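You operate a simulated robot arm through the tools that you are given. There is no shell and no other tool. Be economical: measure what you need, move in short steps, check, and stop when the job is done.

Carry out the task below with a simulated two-armed robot. There is one attempt and no reset: what you move stays moved.

JOB
Open the drawer of the pale cabinet, take the orange magnet and leave it in the inside of the drawer of the pale cabinet and shut the drawer again. Then open the orange-handled drawer, take the black tape roll on the clear end of the blank table and put it away in the inside of the orange-handled drawer, then shut the drawer. Then fetch the black lipped cleat and set it on the clear edge of the carton bench. Then open the teal-handled drawer, fetch the small grey cup from the inside of the teal-handled drawer and set it on top of the long blue box and shut the drawer again. Then put the green square duct on the top of the pallet stack. Do these in the order given. Set down upright: orange magnet, green square duct.

Only the result counts: the job must be done as asked and must still hold three seconds after the hand-in. Knocking over, shifting, dropping, spilling or breaking anything else fails it.

ROBOT AND FRAMES
Two 6-joint arms with two-finger grippers on one trunk, on a base that drives. Base frame: it is fixed to the floor where the robot stands at the start and does not move with it; the origin is under the middle of the robot, x ahead of it, y to its left, z up. Readings come in mm, degrees, newtons and seconds.
The left shoulder is at the start at [70, 176, 1290], the right one opposite. With the tool pointing down near the work surface each hand reaches from about 420 to 760 mm from the robot's upright axis, wherever it stands, measured 20 degrees to its own side. Places, roughly: black lipped cleat (12x5x2 cm) [500, -1900, 800]; black tape roll (6x6x4 cm) [400, -1700, 900]; clear edge of the carton bench (48x22 cm) [-1100, -480, 800]; drawer of the pale cabinet [600, 100, 600]; green square duct (8x16x9 cm) [-4800, -3000, 800]; inside of the drawer of the pale cabinet [600, 100, 600]; inside of the orange-handled drawer [100, -4600, 800]; long blue box (9x20x8 cm) [1600, -3500, 1000]; orange magnet [-1250, -250, 750]; orange-handled drawer [0, -4500, 800]; small grey cup (8x8x7 cm) [2100, -3100, 800]; teal-handled drawer [2000, -3100, 800]; top of the pallet stack [-4000, 1300, 600]. Payload 2.45 kg a hand.
The TCP of each hand is the grasp point between the finger pads, 26 mm short of the fingertips. In the tool frame z runs along the fingers and y along their closing line. The gripper opens to 96 mm. The gripper's body begins 69 mm behind the TCP.
Orientation is that of the tool frame in the base frame, as [roll, pitch, yaw] about the fixed x, y, z axes, in that order (R = Rz(yaw) Ry(pitch) Rx(roll)). With the fingers straight down and closing along the base's y, the tool's x points along the base's -x, its y along +y and its z along -z.

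CONTROLS
- The arms move only by the tool apply_moves. It takes "left_plan", "right_plan" or both (then of equal length, played together; a hand with none holds still); each is a list of rows, each a list of 7 numbers: the shift along the tool's x, y, z in mm, then the turn, a rotation vector about the tool's x, y, z in degrees, then the gripper command, from -1 (fully open) to 1 (shut), values between in proportion. In form: [[tx, ty, tz, wx, wy, wz, hand], ...]. A call has 1 to 20 rows; each row is the pose to reach, as a shift and turn from the pose commanded when the call began, along the tool's axes at that moment. Each row takes 0.2 s and may step no farther than 50 mm and 8.6 degrees from the row before; otherwise, or with a gripper value out of range, the whole call is refused. A pose out of reach is approached as far as the arm can. The call stops where the force on the tool passes 40 N (or 10 N more than at its start, if that is more) or the arm is blocked; 0.2 s more then pass. The fingers move at their own pace and stop on an object; they squeeze with about 38 N. The grip force told is the motor's: it shows also when the fingers shut on nothing. Time passes only in rows, and 0.2 s behind the last, so rows that repeat a pose let the fingers close. The reply holds the time, the measured pose of the TCP, the force on the tool along the base axes, the opening and the grip force, in the units named above and with some noise, with the torque about the TCP (base axes, N m) and any sound that the robot's microphone picked up, and new pictures: "show" is both (left out), scene, wrist or none (wrist: the cameras of the hands that moved).
- Cameras (640 x 400 px; columns grow to the right, rows downward): "scene" is now at [119.2, -3.4, 1579.3]; the picture's right is [-0.06, -1.00, 0.00], its down [-0.85, 0.05, -0.52] and it looks along [0.52, -0.03, -0.85] (base axes); focal length 260 px, centre (320, 200). "left" rides on the left gripper at [82, -3, -98] in its tool frame; the picture's right is [0.04, 1.00, 0.00], its down [-0.73, 0.03, -0.68] and it looks along [-0.68, 0.03, 0.73] (tool axes); focal length 256 px, centre (320, 200). "right" rides on the right gripper at [82, 3, -98] in its tool frame; the picture's right is [-0.04, 1.00, 0.00], its down [-0.73, -0.03, -0.68] and it looks along [-0.68, -0.03, 0.73] (tool axes); focal length 256 px, centre (320, 200). There is no depth. A picture from a camera that has moved, and an enlarged one, comes with that camera's place and axes in the base frame and with its lens.
- raise_lower(by): slides the trunk up (or, below 0, down) by that many mm; the arms and the scene camera ride with it, the base frame stays. It gives what a move gives, with no picture.
- steer(legs): drives the robot by 1 to 6 legs, each [ahead, left, turn to the left] in mm, mm and degrees, along the robot's own axes; the way and the turn of a leg run together, so that a leg with both is an arc; at most 1500 mm and 180 degrees a leg. The arms and the cameras ride along, it lands a little off, and it stops where it bumps. It gives what a move gives, and a new picture of the scene camera.
- head_to(pan, tilt): turns the head with the scene camera to pan (to the left, within 86 degrees either way) and tilt (down, from -29 to 69), counted from straight ahead of the robot. It gives what a move gives, and a new picture of the scene camera.
- zoom(camera, box): a new picture of the part [left, top, right, bottom] of that camera's present view, enlarged. The clock stands still meanwhile.
- sign_off(): hands the job in; it is judged then, once.

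Go step by step. Nothing tells you exact positions but the pictures and the camera data: compare them with the known pose of the tool, close in by small moves and look again before you grip or let go. The budget is 483 turns and 360 pictures, counting those below and the enlarged ones. Unless the task says otherwise, let go and move clear before handing in.

The tools are called after "Call:" by a JSON object that holds its "api" and its "payload". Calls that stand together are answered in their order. apply_moves: Moves the arms, as the interface text tells. Its arguments: {"type":"object","properties":{"left_plan":{"type":"array","items":{"type":"array","items":{"type":"number"}}},"right_plan":{"type":"array","items":{"type":"array","items":{"type":"number"}}},"show":{"type":"string","enum":["both","scene","wrist","none"]}},"required":[]} The other tools are called the same way: raise_lower (by) slides the trunk up or down; steer (legs) drives the base; head_to (pan, tilt) turns the head that bears the scene camera; zoom (camera, box) takes an enlarged picture of a part of a camera's view; sign_off () hands the job in.

At the start:

```text
time: 0.0
left_tcp_pos: [628.7, 185.0, 916.7]
left_tool_rot: [180.0, 0.0, -180.0]
left_ft_force: [0.0, 1.0, -0.1]
left_wrist_torque: [0.01, -0.01, 0.03]
left_width: 96.0
left_finger_force: 0.1
right_tcp_pos: [397.7, -243.3, 843.4]
right_tool_rot: [180.0, 0.1, 180.0]
right_ft_force: [-0.3, 0.2, -0.3]
right_wrist_torque: [0.04, 0.02, -0.01]
right_width: 96.0
right_finger_force: 0.0
trunk travel left (down, up): [-775.0, 65.0]
robot x, y, heading: [-2.1, 1.2, 0.2]
head pan, tilt: [-3.5, 58.6]
```

scene: 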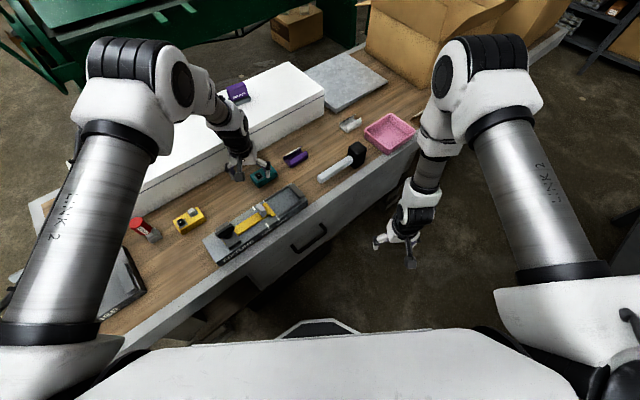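
right: 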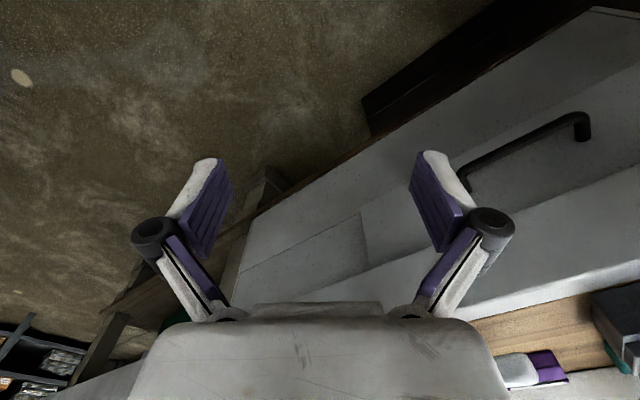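
left: 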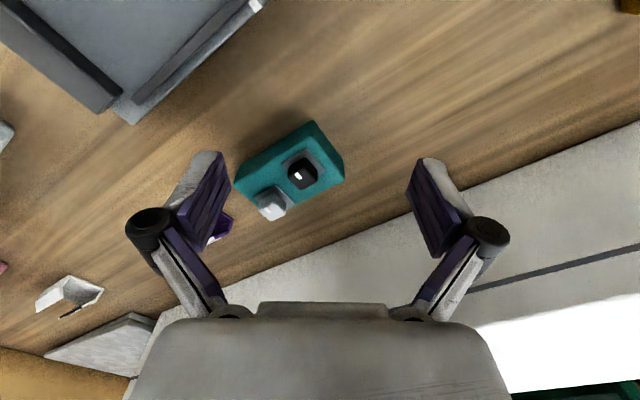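

I see a wooden workbench ahead with a pale front and a black handle at about [500, 20, 700], the likely pale cabinet drawer. I'll look closer before moving.

Call:
{"api": "zoom", "payload": {"camera": "scene", "box": [180, 120, 440, 340]}}

Call:
{"api": "zoom", "payload": {"camera": "right", "box": [220, 0, 640, 320]}}

```text
1.82 times, centred on (310, 230) of scene
camera zoom: at [119.2, -3.4, 1579.3], right [-0.06, -1.0, 0.0], down [-0.85, 0.05, -0.52], along [0.52, -0.03, -0.85], focal length 472 px, centre (338, 146)
```

zoom: 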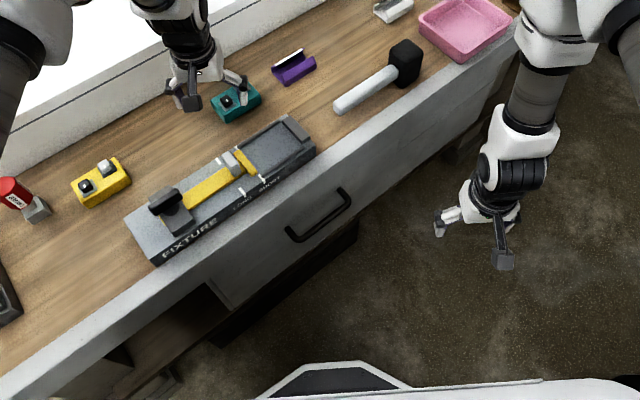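

```text
1.25 times, centred on (430, 160) of right
camera zoom: at [315.8, -239.6, 940.2], right [0.04, 1.0, 0.0], down [0.73, -0.03, 0.68], along [0.68, -0.03, -0.73], focal length 320 px, centre (182, 250)
```

zoom: 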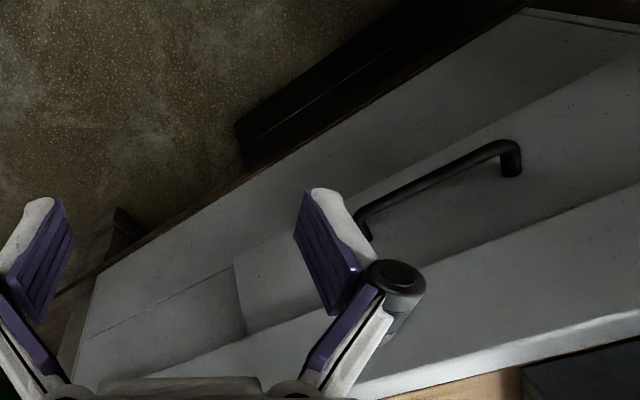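

The handle runs roughly from [470, 75] to [560, -44] at z≈650, so the bench faces direction (-0.8, -0.6). I'll look around before driving.

Call:
{"api": "head_to", "payload": {"pan": 80, "tilt": 25}}

Call:
{"api": "head_to", "payload": {"pan": -80, "tilt": 25}}

Call:
{"api": "head_to", "payload": {"pan": 0, "tilt": 35}}

```text
time: 1.6
left_tcp_pos: [628.9, 184.6, 916.9]
left_tool_rot: [180.0, 0.1, -179.9]
left_ft_force: [-0.2, 0.1, 0.3]
left_wrist_torque: [-0.01, 0.03, -0.02]
left_width: 95.9
left_finger_force: 0.0
right_tcp_pos: [397.1, -243.6, 842.8]
right_tool_rot: [-180.0, 0.0, 180.0]
right_ft_force: [0.2, 0.3, -0.4]
right_wrist_torque: [-0.01, 0.03, 0.03]
right_width: 96.1
right_finger_force: 0.0
trunk travel left (down, up): [-775.0, 65.0]
robot x, y, heading: [-1.1, 0.1, 0.2]
head pan, tilt: [80.0, 25.0]
camera scene: at [67.2, 91.5, 1627.8], right [0.98, -0.17, 0.0], down [-0.07, -0.42, -0.91], along [0.16, 0.89, -0.42], focal length 260 px, centre (320, 200)
```

scene: 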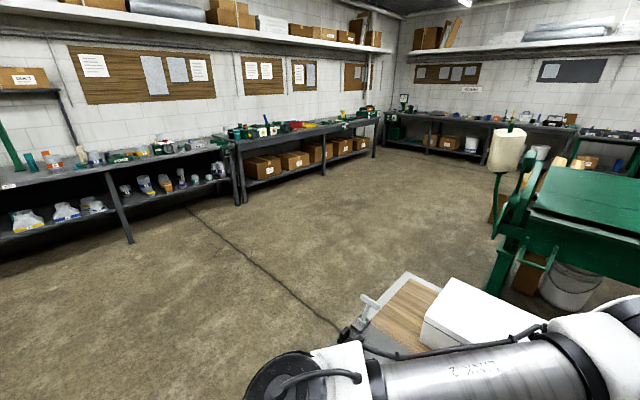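

```text
time: 4.0
left_tcp_pos: [628.7, 184.6, 917.4]
left_tool_rot: [-180.0, 0.0, -180.0]
left_ft_force: [-0.1, -0.3, -0.2]
left_wrist_torque: [0.0, -0.03, 0.0]
left_width: 95.9
left_finger_force: 0.1
right_tcp_pos: [396.7, -243.5, 842.8]
right_tool_rot: [-179.9, 0.0, 179.9]
right_ft_force: [0.6, -0.3, -0.9]
right_wrist_torque: [-0.04, -0.02, 0.02]
right_width: 95.9
right_finger_force: 0.1
trunk travel left (down, up): [-775.0, 65.0]
robot x, y, heading: [1.7, -0.6, -0.2]
head pan, tilt: [-80.0, 25.0]
camera scene: at [67.2, -90.0, 1627.8], right [-0.98, -0.17, 0.0], down [-0.07, 0.42, -0.91], along [0.16, -0.89, -0.42], focal length 260 px, centre (320, 200)
```

scene: 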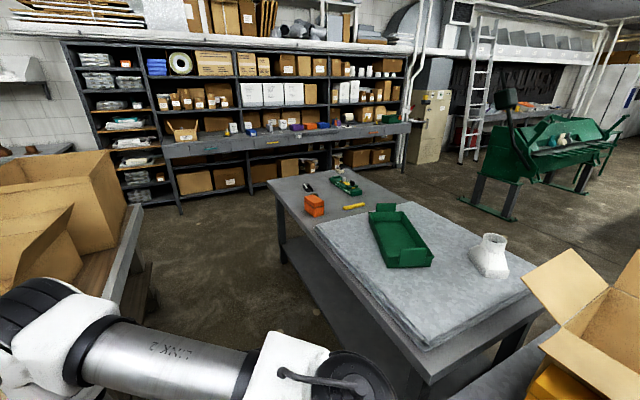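

```text
time: 5.6
left_tcp_pos: [628.0, 184.4, 917.5]
left_tool_rot: [180.0, -0.1, 179.9]
left_ft_force: [0.3, -0.2, 0.8]
left_wrist_torque: [0.0, -0.01, -0.02]
left_width: 96.0
left_finger_force: 0.0
right_tcp_pos: [396.6, -243.2, 841.8]
right_tool_rot: [-179.9, 0.1, -180.0]
right_ft_force: [-0.7, 0.4, 0.6]
right_wrist_torque: [-0.01, -0.01, 0.01]
right_width: 95.9
right_finger_force: 0.0
trunk travel left (down, up): [-775.0, 65.0]
robot x, y, heading: [-0.1, 0.5, 0.1]
head pan, tilt: [0.0, 35.0]
camera scene: at [139.2, 0.7, 1612.0], right [0.0, -1.0, 0.0], down [-0.57, 0.0, -0.82], along [0.82, 0.0, -0.57], focal length 260 px, centre (320, 200)
```

scene: 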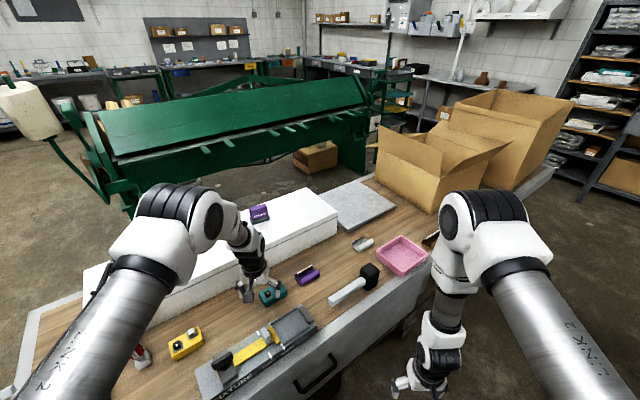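

The blank table lies to my right and the carton bench is behind. I'll back off and turn to face the cabinet squarely.

Call:
{"api": "steer", "payload": {"legs": [[-225, -165, 0], [0, 0, 37]]}}

Call:
{"api": "head_to", "payload": {"pan": -15, "tilt": 50}}

```text
time: 7.5
left_tcp_pos: [420.5, 23.0, 920.6]
left_tool_rot: [179.9, 0.1, 179.5]
left_ft_force: [0.7, -0.5, 0.6]
left_wrist_torque: [0.0, -0.02, 0.02]
left_width: 96.0
left_finger_force: 0.0
right_tcp_pos: [182.8, -402.6, 842.7]
right_tool_rot: [179.9, 0.1, 179.4]
right_ft_force: [-1.0, -0.1, 0.4]
right_wrist_torque: [0.06, -0.02, -0.03]
right_width: 96.0
right_finger_force: 0.0
trunk travel left (down, up): [-775.0, 65.0]
robot x, y, heading: [-211.8, -153.5, -0.8]
head pan, tilt: [0.0, 35.0]
stopped in leg 1: the robot was blocked; the commanded pose is now the measured one
camera scene: at [-73.2, -157.3, 1612.5], right [-0.01, -1.0, 0.0], down [-0.57, 0.01, -0.82], along [0.82, -0.01, -0.57], focal length 260 px, centre (320, 200)
```

scene: 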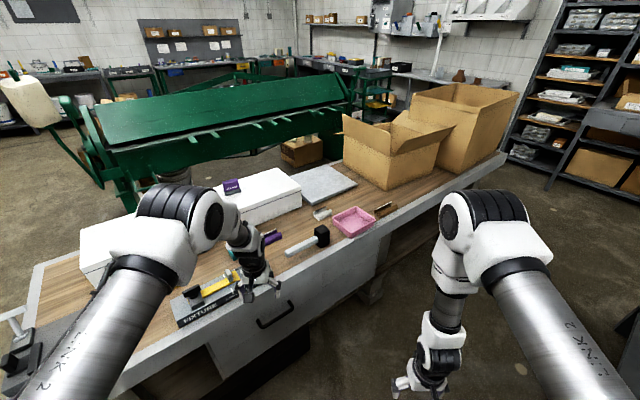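

```text
time: 8.3
left_tcp_pos: [423.5, 25.6, 916.6]
left_tool_rot: [-180.0, -0.2, 179.3]
left_ft_force: [0.0, 0.0, 0.1]
left_wrist_torque: [0.0, 0.04, 0.02]
left_width: 96.1
left_finger_force: 0.0
right_tcp_pos: [187.4, -400.7, 841.4]
right_tool_rot: [-180.0, -0.2, 179.4]
right_ft_force: [0.2, -0.3, 0.2]
right_wrist_torque: [0.01, 0.02, -0.03]
right_width: 95.7
right_finger_force: 0.1
trunk travel left (down, up): [-775.0, 65.0]
robot x, y, heading: [-205.8, -151.7, -0.5]
head pan, tilt: [-15.0, 50.0]
camera scene: at [-82.0, -173.7, 1590.3], right [-0.27, -0.96, 0.0], down [-0.74, 0.2, -0.64], along [0.62, -0.17, -0.77], focal length 260 px, centre (320, 200)
```

scene: 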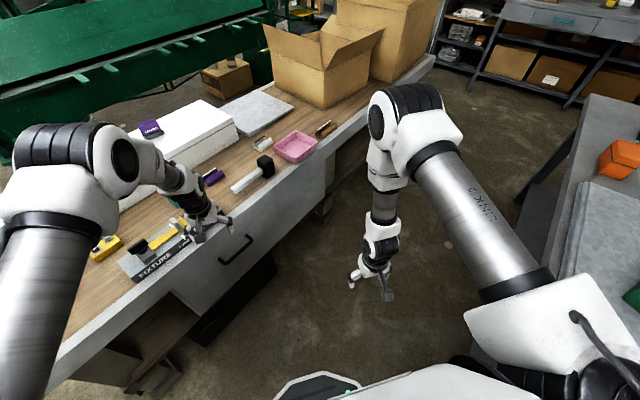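

Something blocked the base near the end of the leg. I'll look down to the right to see what it is.

Call:
{"api": "head_to", "payload": {"pan": -86, "tilt": 60}}

Call:
{"api": "head_to", "payload": {"pan": -86, "tilt": 20}}

Call:
{"api": "head_to", "payload": {"pan": 86, "tilt": 60}}

```text
time: 9.7
left_tcp_pos: [421.8, 25.6, 917.8]
left_tool_rot: [179.9, 0.0, 179.4]
left_ft_force: [0.2, 0.4, 0.8]
left_wrist_torque: [0.01, 0.01, 0.0]
left_width: 96.0
left_finger_force: 0.1
right_tcp_pos: [186.5, -401.7, 842.1]
right_tool_rot: [179.9, 0.0, 179.3]
right_ft_force: [0.5, -0.1, 0.2]
right_wrist_torque: [0.0, -0.02, -0.04]
right_width: 96.4
right_finger_force: 0.1
trunk travel left (down, up): [-775.0, 65.0]
robot x, y, heading: [-207.9, -157.1, -0.5]
head pan, tilt: [-85.9, 60.0]
camera scene: at [-152.9, -220.1, 1577.7], right [-1.0, -0.06, 0.0], down [-0.05, 0.86, -0.5], along [0.03, -0.5, -0.87], focal length 260 px, centre (320, 200)
```

scene: 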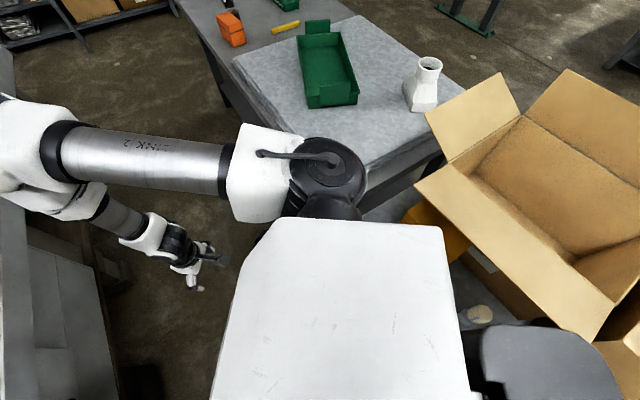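

```text
time: 10.8
left_tcp_pos: [421.8, 24.7, 917.3]
left_tool_rot: [180.0, 0.0, 179.5]
left_ft_force: [0.0, -0.1, -0.6]
left_wrist_torque: [-0.03, 0.01, 0.01]
left_width: 96.2
left_finger_force: 0.1
right_tcp_pos: [186.4, -399.9, 841.4]
right_tool_rot: [-179.9, 0.1, 179.4]
right_ft_force: [0.0, -0.4, -0.1]
right_wrist_torque: [0.0, -0.01, 0.01]
right_width: 96.1
right_finger_force: 0.1
trunk travel left (down, up): [-775.0, 65.0]
robot x, y, heading: [-209.0, -156.2, -0.5]
head pan, tilt: [-85.9, 20.0]
camera scene: at [-151.2, -246.5, 1635.8], right [-1.0, -0.06, 0.0], down [-0.02, 0.34, -0.94], along [0.06, -0.94, -0.34], focal length 260 px, centre (320, 200)
```

scene: 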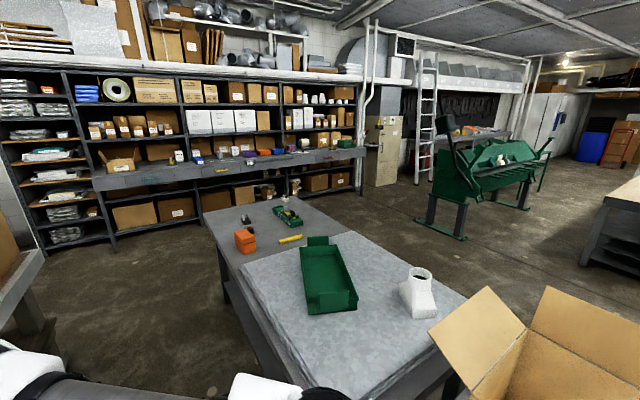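

```text
time: 13.4
left_tcp_pos: [422.7, 25.2, 917.2]
left_tool_rot: [179.9, 0.0, 179.5]
left_ft_force: [-0.4, -0.2, 0.1]
left_wrist_torque: [-0.01, 0.0, -0.02]
left_width: 96.2
left_finger_force: 0.0
right_tcp_pos: [187.1, -400.4, 840.6]
right_tool_rot: [180.0, 0.1, 179.4]
right_ft_force: [-0.5, -0.8, -0.2]
right_wrist_torque: [-0.01, -0.02, -0.02]
right_width: 96.0
right_finger_force: 0.0
trunk travel left (down, up): [-775.0, 65.0]
robot x, y, heading: [-207.9, -149.8, -0.6]
head pan, tilt: [85.9, 60.0]
camera scene: at [-151.5, -87.1, 1577.7], right [1.0, -0.08, 0.0], down [-0.07, -0.86, -0.5], along [0.04, 0.5, -0.87], focal length 260 px, centre (320, 200)
```

scene: 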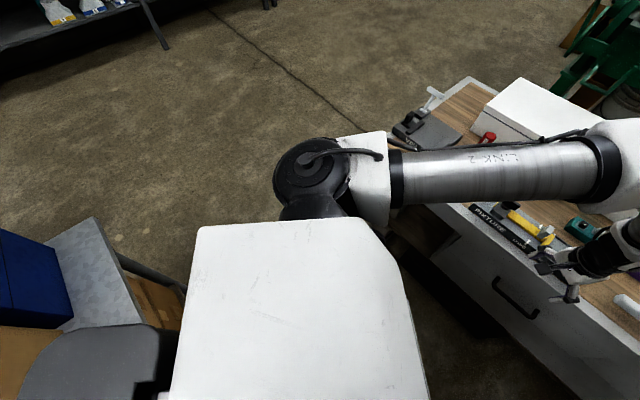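

The carton bench is right behind me, which stopped the base. I'll retract the left hand, creep forward a little, then turn to face the cabinet.

Call:
{"api": "apply_moves", "payload": {"left_plan": [[40, 0, 0, 0, 0, 0, -1], [80, 0, 0, 0, 0, 0, -1], [120, 0, 0, 0, 0, 0, -1]], "show": "none"}}

Call:
{"api": "steer", "payload": {"legs": [[60, 0, 0], [0, 0, 20]]}}

Call:
{"api": "steer", "payload": {"legs": [[0, 0, 17.5]]}}

Call:
{"api": "head_to", "payload": {"pan": -15, "tilt": 55}}

```text
time: 14.2
left_tcp_pos: [300.4, 29.3, 919.1]
left_tool_rot: [-180.0, -0.1, 179.3]
left_ft_force: [0.5, -0.6, 0.8]
left_wrist_torque: [-0.01, 0.01, 0.01]
left_width: 96.0
left_finger_force: 0.1
right_tcp_pos: [186.2, -400.9, 842.5]
right_tool_rot: [179.9, 0.1, 179.4]
right_ft_force: [-0.5, -0.7, -0.1]
right_wrist_torque: [-0.02, 0.02, 0.01]
right_width: 95.9
right_finger_force: 0.0
trunk travel left (down, up): [-775.0, 65.0]
robot x, y, heading: [-208.9, -152.3, -0.5]
head pan, tilt: [85.9, 60.0]
```

```text
time: 16.2
left_tcp_pos: [265.3, 192.0, 919.1]
left_tool_rot: [-180.0, 0.0, -160.4]
left_ft_force: [-0.4, 0.4, 0.0]
left_wrist_torque: [0.02, -0.01, -0.02]
left_width: 95.9
left_finger_force: 0.0
right_tcp_pos: [305.5, -250.6, 842.0]
right_tool_rot: [180.0, 0.0, -160.4]
right_ft_force: [0.1, 0.0, -0.1]
right_wrist_torque: [0.0, 0.02, 0.03]
right_width: 96.3
right_finger_force: 0.0
trunk travel left (down, up): [-775.0, 65.0]
robot x, y, heading: [-148.5, -157.8, 19.6]
head pan, tilt: [85.9, 60.0]
camera scene: at [-119.1, -73.1, 1577.8], right [0.96, 0.27, 0.0], down [0.23, -0.83, -0.5], along [-0.13, 0.48, -0.87], focal length 260 px, centre (320, 200)
```

scene: 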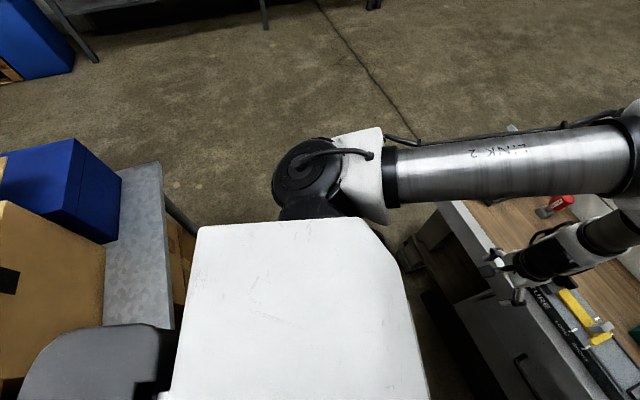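

```text
time: 17.6
left_tcp_pos: [146.4, 299.2, 918.3]
left_tool_rot: [179.9, 0.0, -143.3]
left_ft_force: [-1.0, 0.1, 0.8]
left_wrist_torque: [0.04, 0.01, 0.01]
left_width: 96.1
left_finger_force: 0.1
right_tcp_pos: [315.1, -111.9, 841.7]
right_tool_rot: [-180.0, 0.0, -143.3]
right_ft_force: [-0.9, 0.1, -0.5]
right_wrist_torque: [0.04, 0.01, 0.0]
right_width: 96.2
right_finger_force: 0.1
trunk travel left (down, up): [-775.0, 65.0]
robot x, y, heading: [-150.3, -151.3, 36.8]
head pan, tilt: [85.9, 60.0]
camera scene: at [-142.8, -67.8, 1577.8], right [0.84, 0.54, 0.0], down [0.47, -0.73, -0.5], along [-0.27, 0.42, -0.87], focal length 260 px, centre (320, 200)
```

scene: 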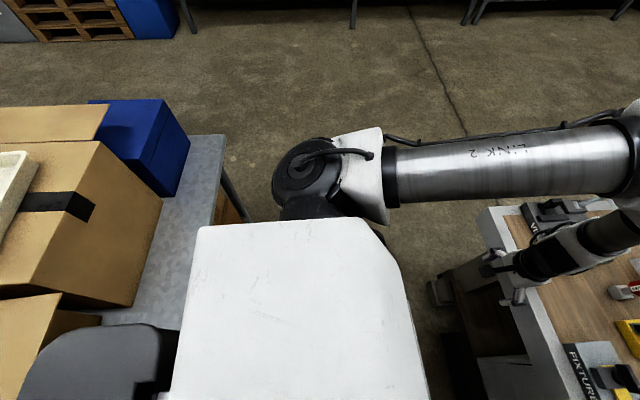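

```text
time: 19.4
left_tcp_pos: [145.6, 298.2, 919.5]
left_tool_rot: [180.0, 0.0, -143.4]
left_ft_force: [0.1, 0.2, -0.6]
left_wrist_torque: [0.0, -0.02, -0.01]
left_width: 95.9
left_finger_force: 0.0
right_tcp_pos: [315.4, -111.7, 842.2]
right_tool_rot: [-180.0, 0.0, -143.4]
right_ft_force: [-0.3, -0.1, 0.4]
right_wrist_torque: [0.02, 0.0, 0.0]
right_width: 95.9
right_finger_force: 0.0
trunk travel left (down, up): [-775.0, 65.0]
robot x, y, heading: [-145.1, -154.9, 36.8]
head pan, tilt: [-15.0, 55.0]
camera scene: at [-40.3, -96.7, 1583.8], right [0.37, -0.93, 0.0], down [-0.76, -0.3, -0.57], along [0.53, 0.21, -0.82], focal length 260 px, centre (320, 200)
```

scene: 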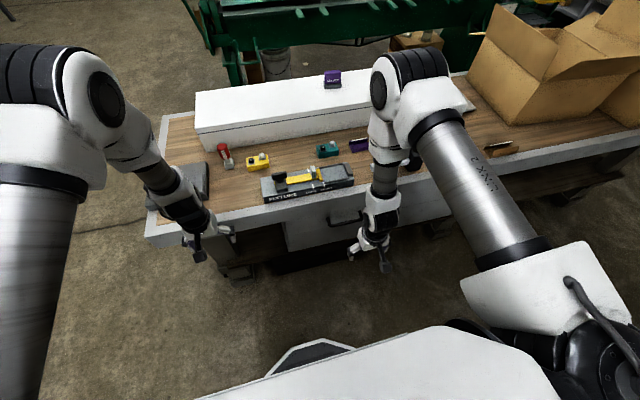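

Now facing the cabinet. I'll lower the trunk, then turn the right hand to point forward with the fingers closing vertically.

Call:
{"api": "raise_lower", "payload": {"by": -250}}

Call:
{"api": "apply_moves", "payload": {"right_plan": [[-8, 0, -4, -4.6, -4.6, 4.6, -1], [-16, 0, -8, -9.2, -9.2, 9.2, -1], [-24, 0, -12, -13.8, -13.8, 13.8, -1], [-32, 0, -16, -18.4, -18.4, 18.4, -1], [-40, 0, -20, -23, -23, 23, -1], [-48, 0, -24, -27.6, -27.6, 27.6, -1], [-56, 0, -28, -32.2, -32.2, 32.2, -1], [-64, 0, -32, -36.8, -36.8, 36.8, -1], [-72, 0, -36, -41.4, -41.4, 41.4, -1], [-80, 0, -40, -46, -46, 46, -1], [-88, 0, -44, -50.6, -50.6, 50.6, -1], [-96, 0, -48, -55.2, -55.2, 55.2, -1], [-104, 0, -52, -59.8, -59.8, 59.8, -1], [-112, 0, -56, -64.4, -64.4, 64.4, -1], [-120, 0, -60, -69.3, -69.3, 69.3, -1]]}}

```text
time: 22.0
left_tcp_pos: [145.3, 298.1, 668.5]
left_tool_rot: [180.0, 0.0, -143.3]
left_ft_force: [-0.3, -0.3, 0.6]
left_wrist_torque: [0.0, -0.02, 0.03]
left_width: 95.7
left_finger_force: 0.1
right_tcp_pos: [314.0, -112.1, 593.1]
right_tool_rot: [-180.0, 0.0, -143.3]
right_ft_force: [0.6, 0.2, 0.5]
right_wrist_torque: [0.01, 0.01, -0.01]
right_width: 96.1
right_finger_force: 0.1
trunk travel left (down, up): [-525.0, 315.0]
robot x, y, heading: [-150.8, -151.9, 36.9]
head pan, tilt: [-15.0, 55.0]
```

```text
time: 25.2
left_tcp_pos: [144.9, 299.1, 668.6]
left_tool_rot: [180.0, -0.1, -143.3]
left_ft_force: [0.2, 0.2, -0.3]
left_wrist_torque: [-0.02, -0.01, 0.0]
left_width: 96.0
left_finger_force: 0.0
right_tcp_pos: [426.5, -27.6, 648.0]
right_tool_rot: [90.2, -0.1, 126.7]
right_ft_force: [0.2, 0.3, -0.3]
right_wrist_torque: [-0.03, 0.01, 0.0]
right_width: 95.8
right_finger_force: 0.0
right hand out of reach, approached as far as the arm can: row 15
trunk travel left (down, up): [-525.0, 315.0]
robot x, y, heading: [-149.3, -150.8, 36.9]
head pan, tilt: [-15.0, 55.0]
camera scene: at [-40.2, -96.0, 1333.7], right [0.37, -0.93, 0.0], down [-0.76, -0.3, -0.57], along [0.53, 0.21, -0.82], focal length 260 px, centre (320, 200)
camera right: at [299.1, -20.9, 650.1], right [0.03, -0.03, 1.0], down [-0.11, -0.99, -0.03], along [0.99, -0.11, -0.03], focal length 256 px, centre (320, 200)
```

scene: 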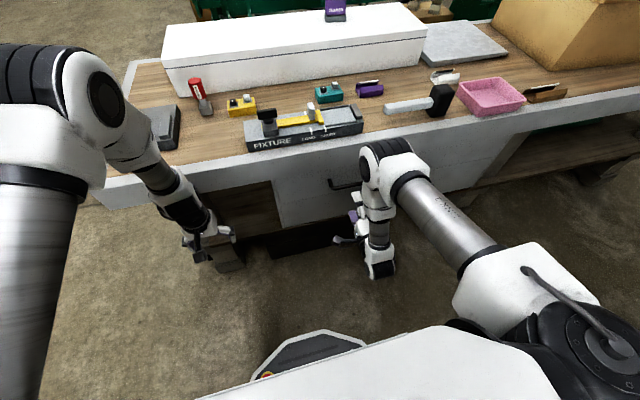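
right: 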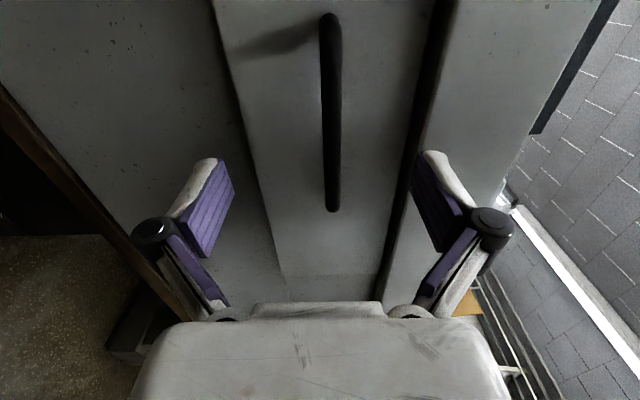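

The hand points at the handle, nicely between the fingers. I'll advance toward it and straighten by 3°.

Call:
{"api": "apply_moves", "payload": {"right_plan": [[0, 3, 20, 0, -1, 0, -1], [0, 4, 40, 0, -2, 0, -1], [0, 4, 60, 0, -3, 0, -1]]}}

```text
time: 26.0
left_tcp_pos: [147.0, 298.7, 668.0]
left_tool_rot: [180.0, -0.1, -143.3]
left_ft_force: [0.5, -0.7, -0.4]
left_wrist_torque: [-0.03, -0.01, 0.02]
left_width: 96.1
left_finger_force: 0.0
right_tcp_pos: [472.3, 8.5, 651.3]
right_tool_rot: [89.9, 0.0, 123.7]
right_ft_force: [0.3, 0.0, -0.1]
right_wrist_torque: [-0.03, -0.01, 0.02]
right_width: 96.2
right_finger_force: 0.0
trunk travel left (down, up): [-525.0, 315.0]
robot x, y, heading: [-147.9, -151.7, 36.7]
head pan, tilt: [-15.0, 55.0]
camera scene: at [-40.2, -96.5, 1333.7], right [0.37, -0.93, 0.0], down [-0.76, -0.3, -0.57], along [0.53, 0.21, -0.82], focal length 260 px, centre (320, 200)
camera right: at [346.1, 22.0, 653.9], right [0.02, -0.03, 1.0], down [-0.16, -0.99, -0.03], along [0.99, -0.16, -0.03], focal length 256 px, centre (320, 200)
```

scene: 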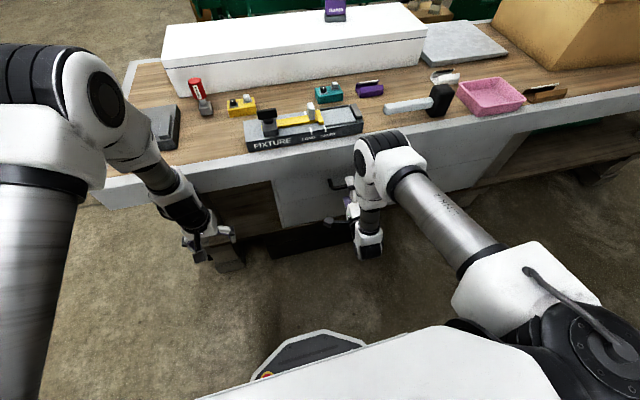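
right: 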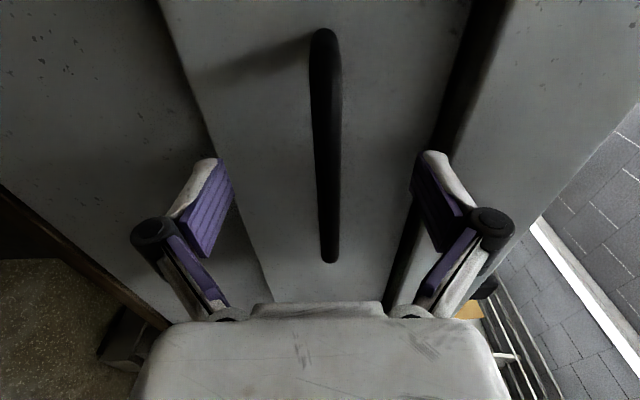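

Advance the last ~33 mm and close on the bar.

Call:
{"api": "apply_moves", "payload": {"right_plan": [[0, 0, 15, 0, 0, 0, -1], [0, 0, 32, 0, 0, 0, -1], [0, 0, 32, 0, 0, 0, 0], [0, 0, 32, 0, 0, 0, 1], [0, 0, 32, 0, 0, 0, 1], [0, 0, 32, 0, 0, 0, 1]], "show": "wrist"}}

```text
time: 27.4
left_tcp_pos: [143.1, 297.5, 670.5]
left_tool_rot: [-180.0, 0.2, -143.3]
left_ft_force: [-0.4, -0.4, -0.2]
left_wrist_torque: [0.02, -0.01, 0.02]
left_width: 96.4
left_finger_force: 0.2
right_tcp_pos: [496.4, 21.7, 654.9]
right_tool_rot: [89.8, 0.0, 123.7]
right_ft_force: [-30.4, -22.9, 11.0]
right_wrist_torque: [-0.09, 0.18, 0.41]
right_width: 12.5
right_finger_force: 38.8
trunk travel left (down, up): [-525.0, 315.0]
robot x, y, heading: [-146.1, -155.1, 36.8]
head pan, tilt: [-15.0, 55.0]
camera right: at [369.4, 36.5, 657.9], right [0.02, -0.03, 1.0], down [-0.16, -0.99, -0.03], along [0.99, -0.16, -0.02], focal length 256 px, centre (320, 200)
```

right: 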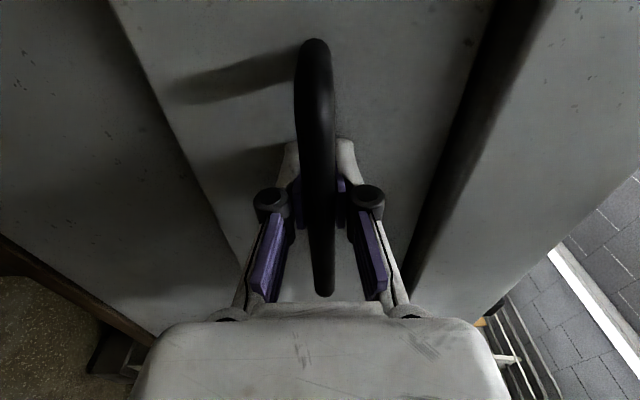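

Gripped on the bar. Now pulling the drawer straight back.

Call:
{"api": "apply_moves", "payload": {"right_plan": [[0, 0, -10, 0, 0, 0, 1], [0, 0, -25, 0, 0, 0, 1], [0, 0, -40, 0, 0, 0, 1], [0, 0, -55, 0, 0, 0, 1], [0, 0, -70, 0, 0, 0, 1], [0, 0, -85, 0, 0, 0, 1], [0, 0, -100, 0, 0, 0, 1]]}}

```text
time: 28.5
left_tcp_pos: [146.0, 298.7, 667.7]
left_tool_rot: [179.9, 0.0, -143.3]
left_ft_force: [-0.4, 0.6, 0.0]
left_wrist_torque: [-0.01, 0.03, -0.02]
left_width: 96.0
left_finger_force: 0.0
right_tcp_pos: [454.0, -6.8, 654.8]
right_tool_rot: [89.0, 0.0, 123.5]
right_ft_force: [3.4, -3.4, 27.2]
right_wrist_torque: [-0.13, 0.38, 1.37]
right_width: 12.1
right_finger_force: 38.4
trunk travel left (down, up): [-525.0, 315.0]
robot x, y, heading: [-146.0, -156.1, 36.8]
head pan, tilt: [-15.0, 55.0]
stopped in row 5 (right hand): the force on the tool passed its limit at 51 N (the readings are from after the stop); the commanded pose is now the measured one
camera scene: at [-41.3, -97.1, 1333.6], right [0.37, -0.93, 0.0], down [-0.76, -0.3, -0.57], along [0.53, 0.21, -0.82], focal length 260 px, centre (320, 200)
camera right: at [327.5, 6.6, 656.7], right [0.01, -0.04, 1.0], down [-0.16, -0.99, -0.04], along [0.99, -0.16, -0.02], focal length 256 px, centre (320, 200)
```

scene: 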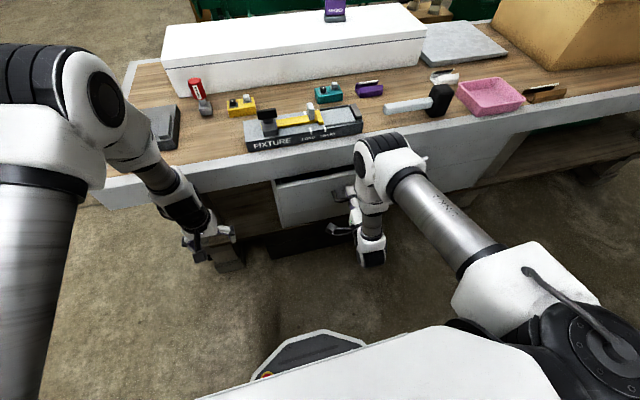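
right: 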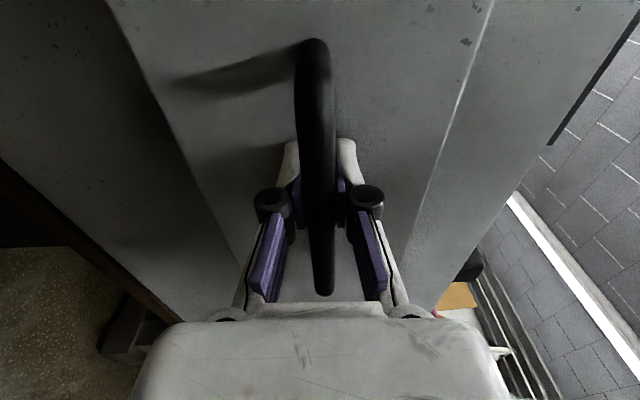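

The drawer is moving (≈50 mm out); the stop came from a vertical strain. I'll ease up a few mm and pull in smaller steps.

Call:
{"api": "apply_moves", "payload": {"right_plan": [[0, 3, 0, 0, 0, 0, 1], [0, 4, -7, 0, 0, 0, 1], [0, 4, -14, 0, 0, 0, 1], [0, 4, -21, 0, 0, 0, 1], [0, 4, -28, 0, 0, 0, 1], [0, 4, -35, 0, 0, 0, 1], [0, 4, -42, 0, 0, 0, 1], [0, 4, -50, 0, 0, 0, 1]], "show": "scene"}}

```text
time: 30.1
left_tcp_pos: [147.0, 299.2, 668.3]
left_tool_rot: [-179.9, 0.0, -143.4]
left_ft_force: [1.0, 0.3, -0.1]
left_wrist_torque: [-0.02, 0.02, 0.0]
left_width: 96.0
left_finger_force: 0.0
right_tcp_pos: [427.1, -27.0, 654.4]
right_tool_rot: [89.2, 0.2, 123.0]
right_ft_force: [3.8, -5.4, 15.1]
right_wrist_torque: [0.09, 0.4, 0.73]
right_width: 12.4
right_finger_force: 39.2
right hand out of reach, approached as far as the arm can: row 6, 7, 8
trunk travel left (down, up): [-525.0, 315.0]
robot x, y, heading: [-148.7, -154.8, 36.5]
head pan, tilt: [-15.0, 55.0]
stopped in row 8 (right hand): the force on the tool passed its limit at 42 N (the readings are from after the stop); the commanded pose is now the measured one
camera scene: at [-40.6, -97.4, 1333.8], right [0.37, -0.93, 0.0], down [-0.76, -0.3, -0.57], along [0.53, 0.21, -0.82], focal length 260 px, centre (320, 200)
```

scene: 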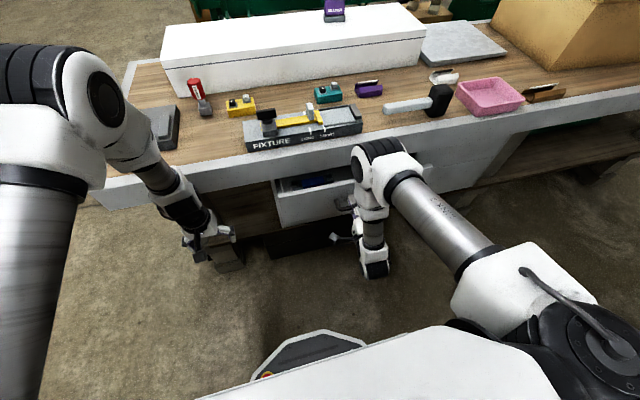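

The arm is at its near limit with the drawer ~85 mm out. I'll pull a bit more by backing the base 40 mm while gripping.

Call:
{"api": "steer", "payload": {"legs": [[-40, 0, 0]]}}

```text
time: 31.0
left_tcp_pos: [112.8, 272.7, 670.6]
left_tool_rot: [-180.0, 0.1, -143.4]
left_ft_force: [-0.6, -1.1, 0.0]
left_wrist_torque: [0.02, -0.02, 0.01]
left_width: 96.1
left_finger_force: 0.1
right_tcp_pos: [392.8, -52.7, 655.3]
right_tool_rot: [89.3, 0.2, 123.1]
right_ft_force: [2.1, -3.6, 16.4]
right_wrist_torque: [0.0, 0.34, -0.32]
right_width: 12.1
right_finger_force: 38.8
trunk travel left (down, up): [-525.0, 315.0]
robot x, y, heading: [-180.4, -179.6, 36.4]
head pan, tilt: [-15.0, 55.0]
camera scene: at [-75.7, -123.8, 1334.3], right [0.37, -0.93, 0.0], down [-0.76, -0.3, -0.58], along [0.54, 0.21, -0.82], focal length 260 px, centre (320, 200)
```

scene: 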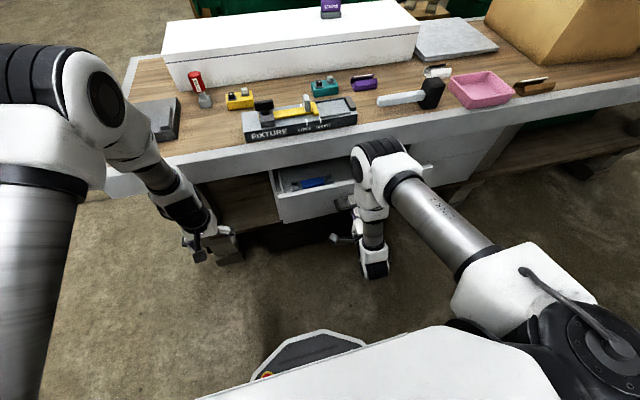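

Drawer is now ~125 mm open with a blue item inside. I'll let go and slide the open fingers sideways off the handle's end, then back away.

Call:
{"api": "apply_moves", "payload": {"right_plan": [[0, 0, 0, 0, 0, 0, 0], [0, 0, 0, 0, 0, 0, -1], [0, 0, 0, 0, 0, 0, -1], [-30, 0, 0, 0, 0, 0, -1], [-60, 0, 0, 0, 0, 0, -1], [-90, 0, 0, 0, 0, 0, -1], [-120, 0, 0, 0, 0, 0, -1]]}}

```text
time: 32.6
left_tcp_pos: [114.9, 273.2, 668.6]
left_tool_rot: [180.0, 0.1, -143.4]
left_ft_force: [-0.5, -0.2, 0.2]
left_wrist_torque: [0.01, 0.02, -0.02]
left_width: 96.2
left_finger_force: 0.0
right_tcp_pos: [461.7, -153.6, 654.0]
right_tool_rot: [89.6, 0.2, 123.2]
right_ft_force: [0.1, 0.0, 0.1]
right_wrist_torque: [-0.02, 0.01, 0.01]
right_width: 96.1
right_finger_force: 0.0
trunk travel left (down, up): [-525.0, 315.0]
robot x, y, heading: [-181.9, -179.6, 36.7]
head pan, tilt: [-15.0, 55.0]
camera scene: at [-71.9, -122.5, 1333.8], right [0.37, -0.93, 0.0], down [-0.76, -0.3, -0.57], along [0.53, 0.21, -0.82], focal length 260 px, centre (320, 200)
camera right: at [334.8, -138.3, 657.4], right [0.01, -0.04, 1.0], down [-0.17, -0.99, -0.03], along [0.99, -0.17, -0.02], focal length 256 px, centre (320, 200)
```

scene: 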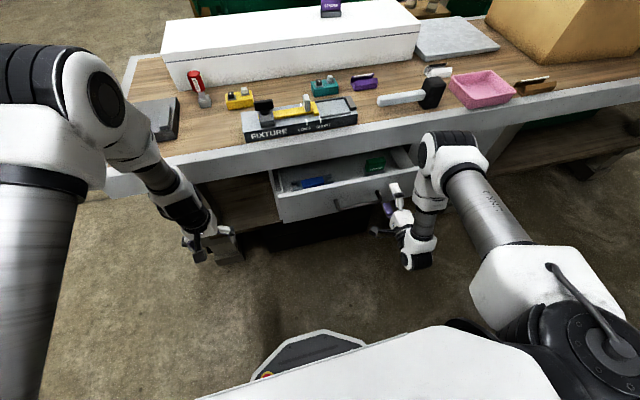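
right: 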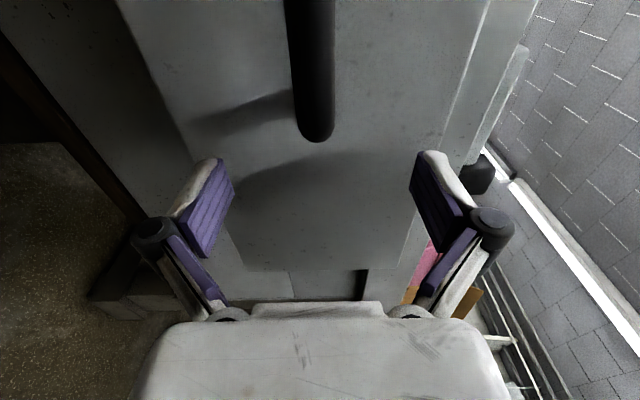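

The drawer holds a blue and a green item with a clear gap between. I'll back the right hand away, raise the trunk, and restore the hand to pointing down.

Call:
{"api": "apply_moves", "payload": {"right_plan": [[0, 0, -20, 0, 0, 0, -1], [0, 0, -40, 0, 0, 0, -1], [0, 0, -60, 0, 0, 0, -1]], "show": "none"}}

Call:
{"api": "raise_lower", "payload": {"by": 250}}

```text
time: 33.4
left_tcp_pos: [114.4, 274.9, 668.0]
left_tool_rot: [180.0, 0.1, -143.4]
left_ft_force: [-0.1, -0.4, 0.1]
left_wrist_torque: [-0.02, -0.01, 0.01]
left_width: 96.0
left_finger_force: 0.0
right_tcp_pos: [452.9, -172.6, 648.7]
right_tool_rot: [89.7, 0.3, 123.1]
right_ft_force: [0.6, -0.6, -0.7]
right_wrist_torque: [0.0, 0.01, 0.01]
right_width: 96.2
right_finger_force: 0.0
right hand out of reach, approached as far as the arm can: row 1, 2, 3
trunk travel left (down, up): [-525.0, 315.0]
robot x, y, heading: [-182.4, -184.1, 36.8]
head pan, tilt: [-15.0, 55.0]
```

```text
time: 36.0
left_tcp_pos: [114.1, 274.4, 917.6]
left_tool_rot: [-179.9, 0.0, -143.3]
left_ft_force: [-0.4, 0.5, 0.8]
left_wrist_torque: [0.01, -0.01, 0.0]
left_width: 96.2
left_finger_force: 0.0
right_tcp_pos: [455.0, -172.6, 897.5]
right_tool_rot: [89.7, 0.0, 123.2]
right_ft_force: [0.1, -0.2, -0.3]
right_wrist_torque: [0.03, 0.02, -0.01]
right_width: 95.9
right_finger_force: 0.1
trunk travel left (down, up): [-775.0, 65.0]
robot x, y, heading: [-176.0, -180.3, 36.8]
head pan, tilt: [-15.0, 55.0]
```

Now rotating the right hand back to pointing down.

Call:
{"api": "apply_moves", "payload": {"right_plan": [[0, 0, -7, 4.6, 4.6, -4.6, -1], [0, 0, -14, 9.2, 9.2, -9.2, -1], [0, 0, -21, 13.8, 13.8, -13.8, -1], [0, 0, -28, 18.4, 18.4, -18.4, -1], [0, 0, -35, 23, 23, -23, -1], [0, 0, -42, 27.6, 27.6, -27.6, -1], [0, 0, -49, 32.2, 32.2, -32.2, -1], [0, 0, -56, 36.8, 36.8, -36.8, -1], [0, 0, -63, 41.4, 41.4, -41.4, -1], [0, 0, -70, 46, 46, -46, -1], [0, 0, -77, 50.6, 50.6, -50.6, -1], [0, 0, -84, 55.2, 55.2, -55.2, -1], [0, 0, -91, 59.8, 59.8, -59.8, -1], [0, 0, -98, 64.4, 64.4, -64.4, -1], [0, 0, -105, 69.3, 69.3, -69.3, -1]], "show": "none"}}

Call:
{"api": "head_to", "payload": {"pan": 70, "tilt": 35}}

```text
time: 39.2
left_tcp_pos: [113.9, 274.8, 916.6]
left_tool_rot: [-179.9, -0.1, -143.4]
left_ft_force: [-0.3, -0.6, -0.5]
left_wrist_torque: [-0.01, -0.01, -0.02]
left_width: 96.1
left_finger_force: 0.1
right_tcp_pos: [367.3, -229.6, 897.9]
right_tool_rot: [-179.9, 0.2, -146.8]
right_ft_force: [0.0, -0.2, -0.7]
right_wrist_torque: [0.01, 0.0, 0.01]
right_width: 95.9
right_finger_force: 0.0
trunk travel left (down, up): [-775.0, 65.0]
robot x, y, heading: [-180.1, -178.0, 36.6]
head pan, tilt: [-15.0, 55.0]
```

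```text
time: 40.8
left_tcp_pos: [114.8, 273.3, 917.7]
left_tool_rot: [-180.0, 0.0, -143.4]
left_ft_force: [0.6, -0.3, -0.2]
left_wrist_torque: [-0.01, 0.01, 0.0]
left_width: 96.2
left_finger_force: 0.1
right_tcp_pos: [366.7, -229.4, 897.8]
right_tool_rot: [-179.9, 0.3, -146.9]
right_ft_force: [0.9, -0.3, -0.7]
right_wrist_torque: [0.0, 0.01, 0.02]
right_width: 95.8
right_finger_force: 0.1
trunk travel left (down, up): [-775.0, 65.0]
robot x, y, heading: [-178.8, -177.4, 36.4]
head pan, tilt: [70.0, 35.0]
camera scene: at [-164.3, -63.7, 1612.0], right [0.96, 0.29, 0.0], down [0.16, -0.55, -0.82], along [-0.23, 0.78, -0.57], focal length 260 px, centre (320, 200)
```

scene: 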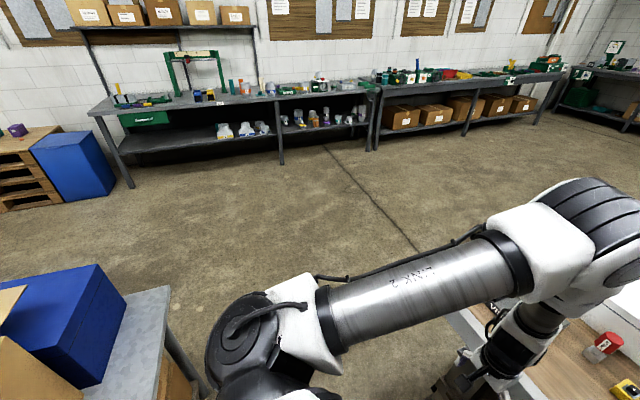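

The aisle to the left is clear. I'll straighten and drive left past the end of the carton bench.

Call:
{"api": "steer", "payload": {"legs": [[30, 0, -2.5], [0, 1250, 0]]}}

Call:
{"api": "head_to", "payload": {"pan": 86, "tilt": 30}}

```text
time: 47.4
left_tcp_pos: [-525.1, 1285.4, 918.8]
left_tool_rot: [179.9, -0.1, -145.7]
left_ft_force: [0.0, -0.8, 0.3]
left_wrist_torque: [-0.02, -0.02, 0.01]
left_width: 96.2
left_finger_force: 0.1
right_tcp_pos: [-294.4, 771.2, 897.2]
right_tool_rot: [-179.9, 0.2, -149.3]
right_ft_force: [0.6, -0.2, 0.6]
right_wrist_torque: [0.0, -0.01, 0.02]
right_width: 96.2
right_finger_force: 0.1
trunk travel left (down, up): [-775.0, 65.0]
robot x, y, heading: [-835.9, 840.7, 34.4]
head pan, tilt: [70.0, 35.0]
camera scene: at [-817.8, 958.7, 1612.1], right [0.97, 0.25, 0.0], down [0.14, -0.56, -0.82], along [-0.2, 0.79, -0.57], focal length 260 px, centre (320, 200)
```

scene: 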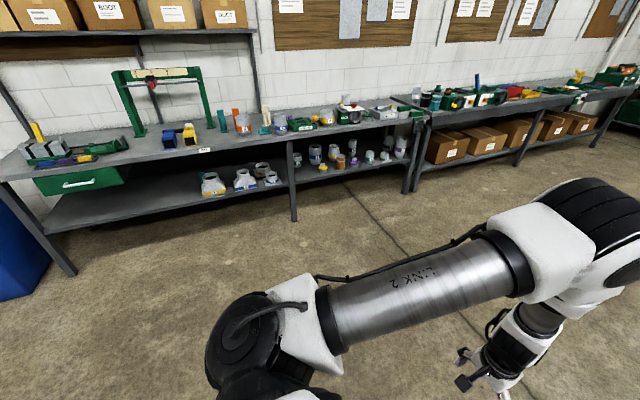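

```text
time: 48.2
left_tcp_pos: [-525.7, 1285.7, 917.8]
left_tool_rot: [-179.9, 0.0, -145.7]
left_ft_force: [-0.3, 1.0, -0.5]
left_wrist_torque: [0.01, -0.01, -0.02]
left_width: 95.8
left_finger_force: 0.1
right_tcp_pos: [-293.5, 771.0, 897.5]
right_tool_rot: [-179.8, 0.2, -149.2]
right_ft_force: [0.2, -0.4, -0.9]
right_wrist_torque: [0.02, -0.01, 0.0]
right_width: 96.0
right_finger_force: 0.0
trunk travel left (down, up): [-775.0, 65.0]
robot x, y, heading: [-834.5, 846.4, 34.4]
head pan, tilt: [85.9, 30.0]
camera scene: at [-841.9, 951.9, 1619.8], right [0.86, 0.5, 0.0], down [0.25, -0.43, -0.87], along [-0.44, 0.75, -0.5], focal length 260 px, centre (320, 200)
```

scene: 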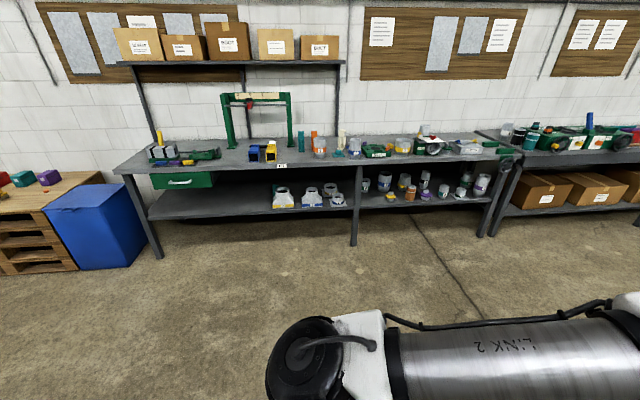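

I'll turn 90° left here to look along the back side of the bench before driving there.

Call:
{"api": "steer", "payload": {"legs": [[0, 100, 0], [0, 0, 90]]}}

Call:
{"api": "head_to", "payload": {"pan": 80, "tilt": 25}}

```text
time: 53.0
left_tcp_pos: [-1316.6, 1263.3, 918.5]
left_tool_rot: [180.0, 0.0, -59.0]
left_ft_force: [0.4, 0.1, 1.1]
left_wrist_torque: [-0.03, -0.01, -0.05]
left_width: 96.2
left_finger_force: 0.0
right_tcp_pos: [-790.8, 1466.7, 898.5]
right_tool_rot: [-179.9, 0.1, -62.4]
right_ft_force: [-0.3, 0.6, -1.0]
right_wrist_torque: [0.03, -0.02, 0.0]
right_width: 96.1
right_finger_force: 0.2
trunk travel left (down, up): [-775.0, 65.0]
robot x, y, heading: [-892.3, 927.2, 121.0]
head pan, tilt: [85.9, 30.0]
camera scene: at [-1000.2, 929.1, 1619.9], right [-0.45, 0.89, 0.0], down [0.45, 0.23, -0.87], along [-0.77, -0.39, -0.5], focal length 260 px, centre (320, 200)
```

scene: 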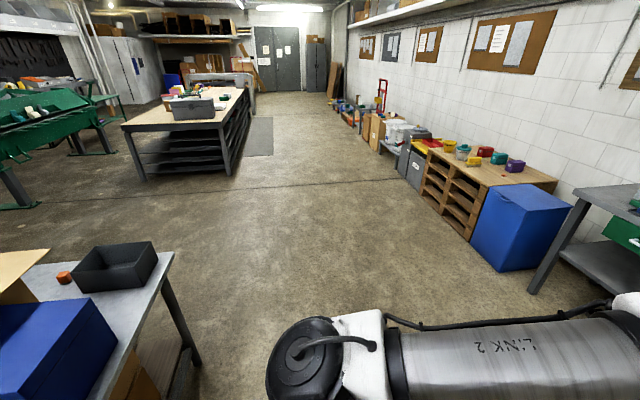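

```text
time: 53.7
left_tcp_pos: [-1317.3, 1262.9, 918.7]
left_tool_rot: [180.0, -0.1, -59.0]
left_ft_force: [0.1, -0.4, -0.4]
left_wrist_torque: [0.01, 0.0, 0.04]
left_width: 96.1
left_finger_force: 0.1
right_tcp_pos: [-790.7, 1465.2, 896.7]
right_tool_rot: [-179.8, 0.2, -62.4]
right_ft_force: [-0.1, -0.1, -0.5]
right_wrist_torque: [0.0, 0.03, -0.03]
right_width: 96.0
right_finger_force: 0.2
trunk travel left (down, up): [-775.0, 65.0]
robot x, y, heading: [-895.4, 928.0, 120.9]
head pan, tilt: [80.0, 25.0]
camera scene: at [-1005.8, 936.9, 1627.8], right [-0.36, 0.93, 0.0], down [0.39, 0.15, -0.91], along [-0.85, -0.33, -0.42], focal length 260 px, centre (320, 200)
```

scene: 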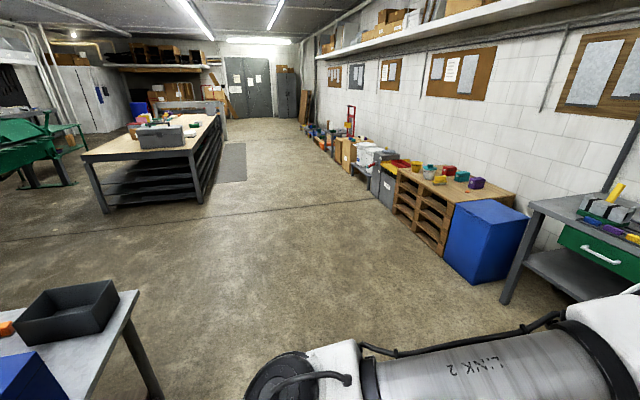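

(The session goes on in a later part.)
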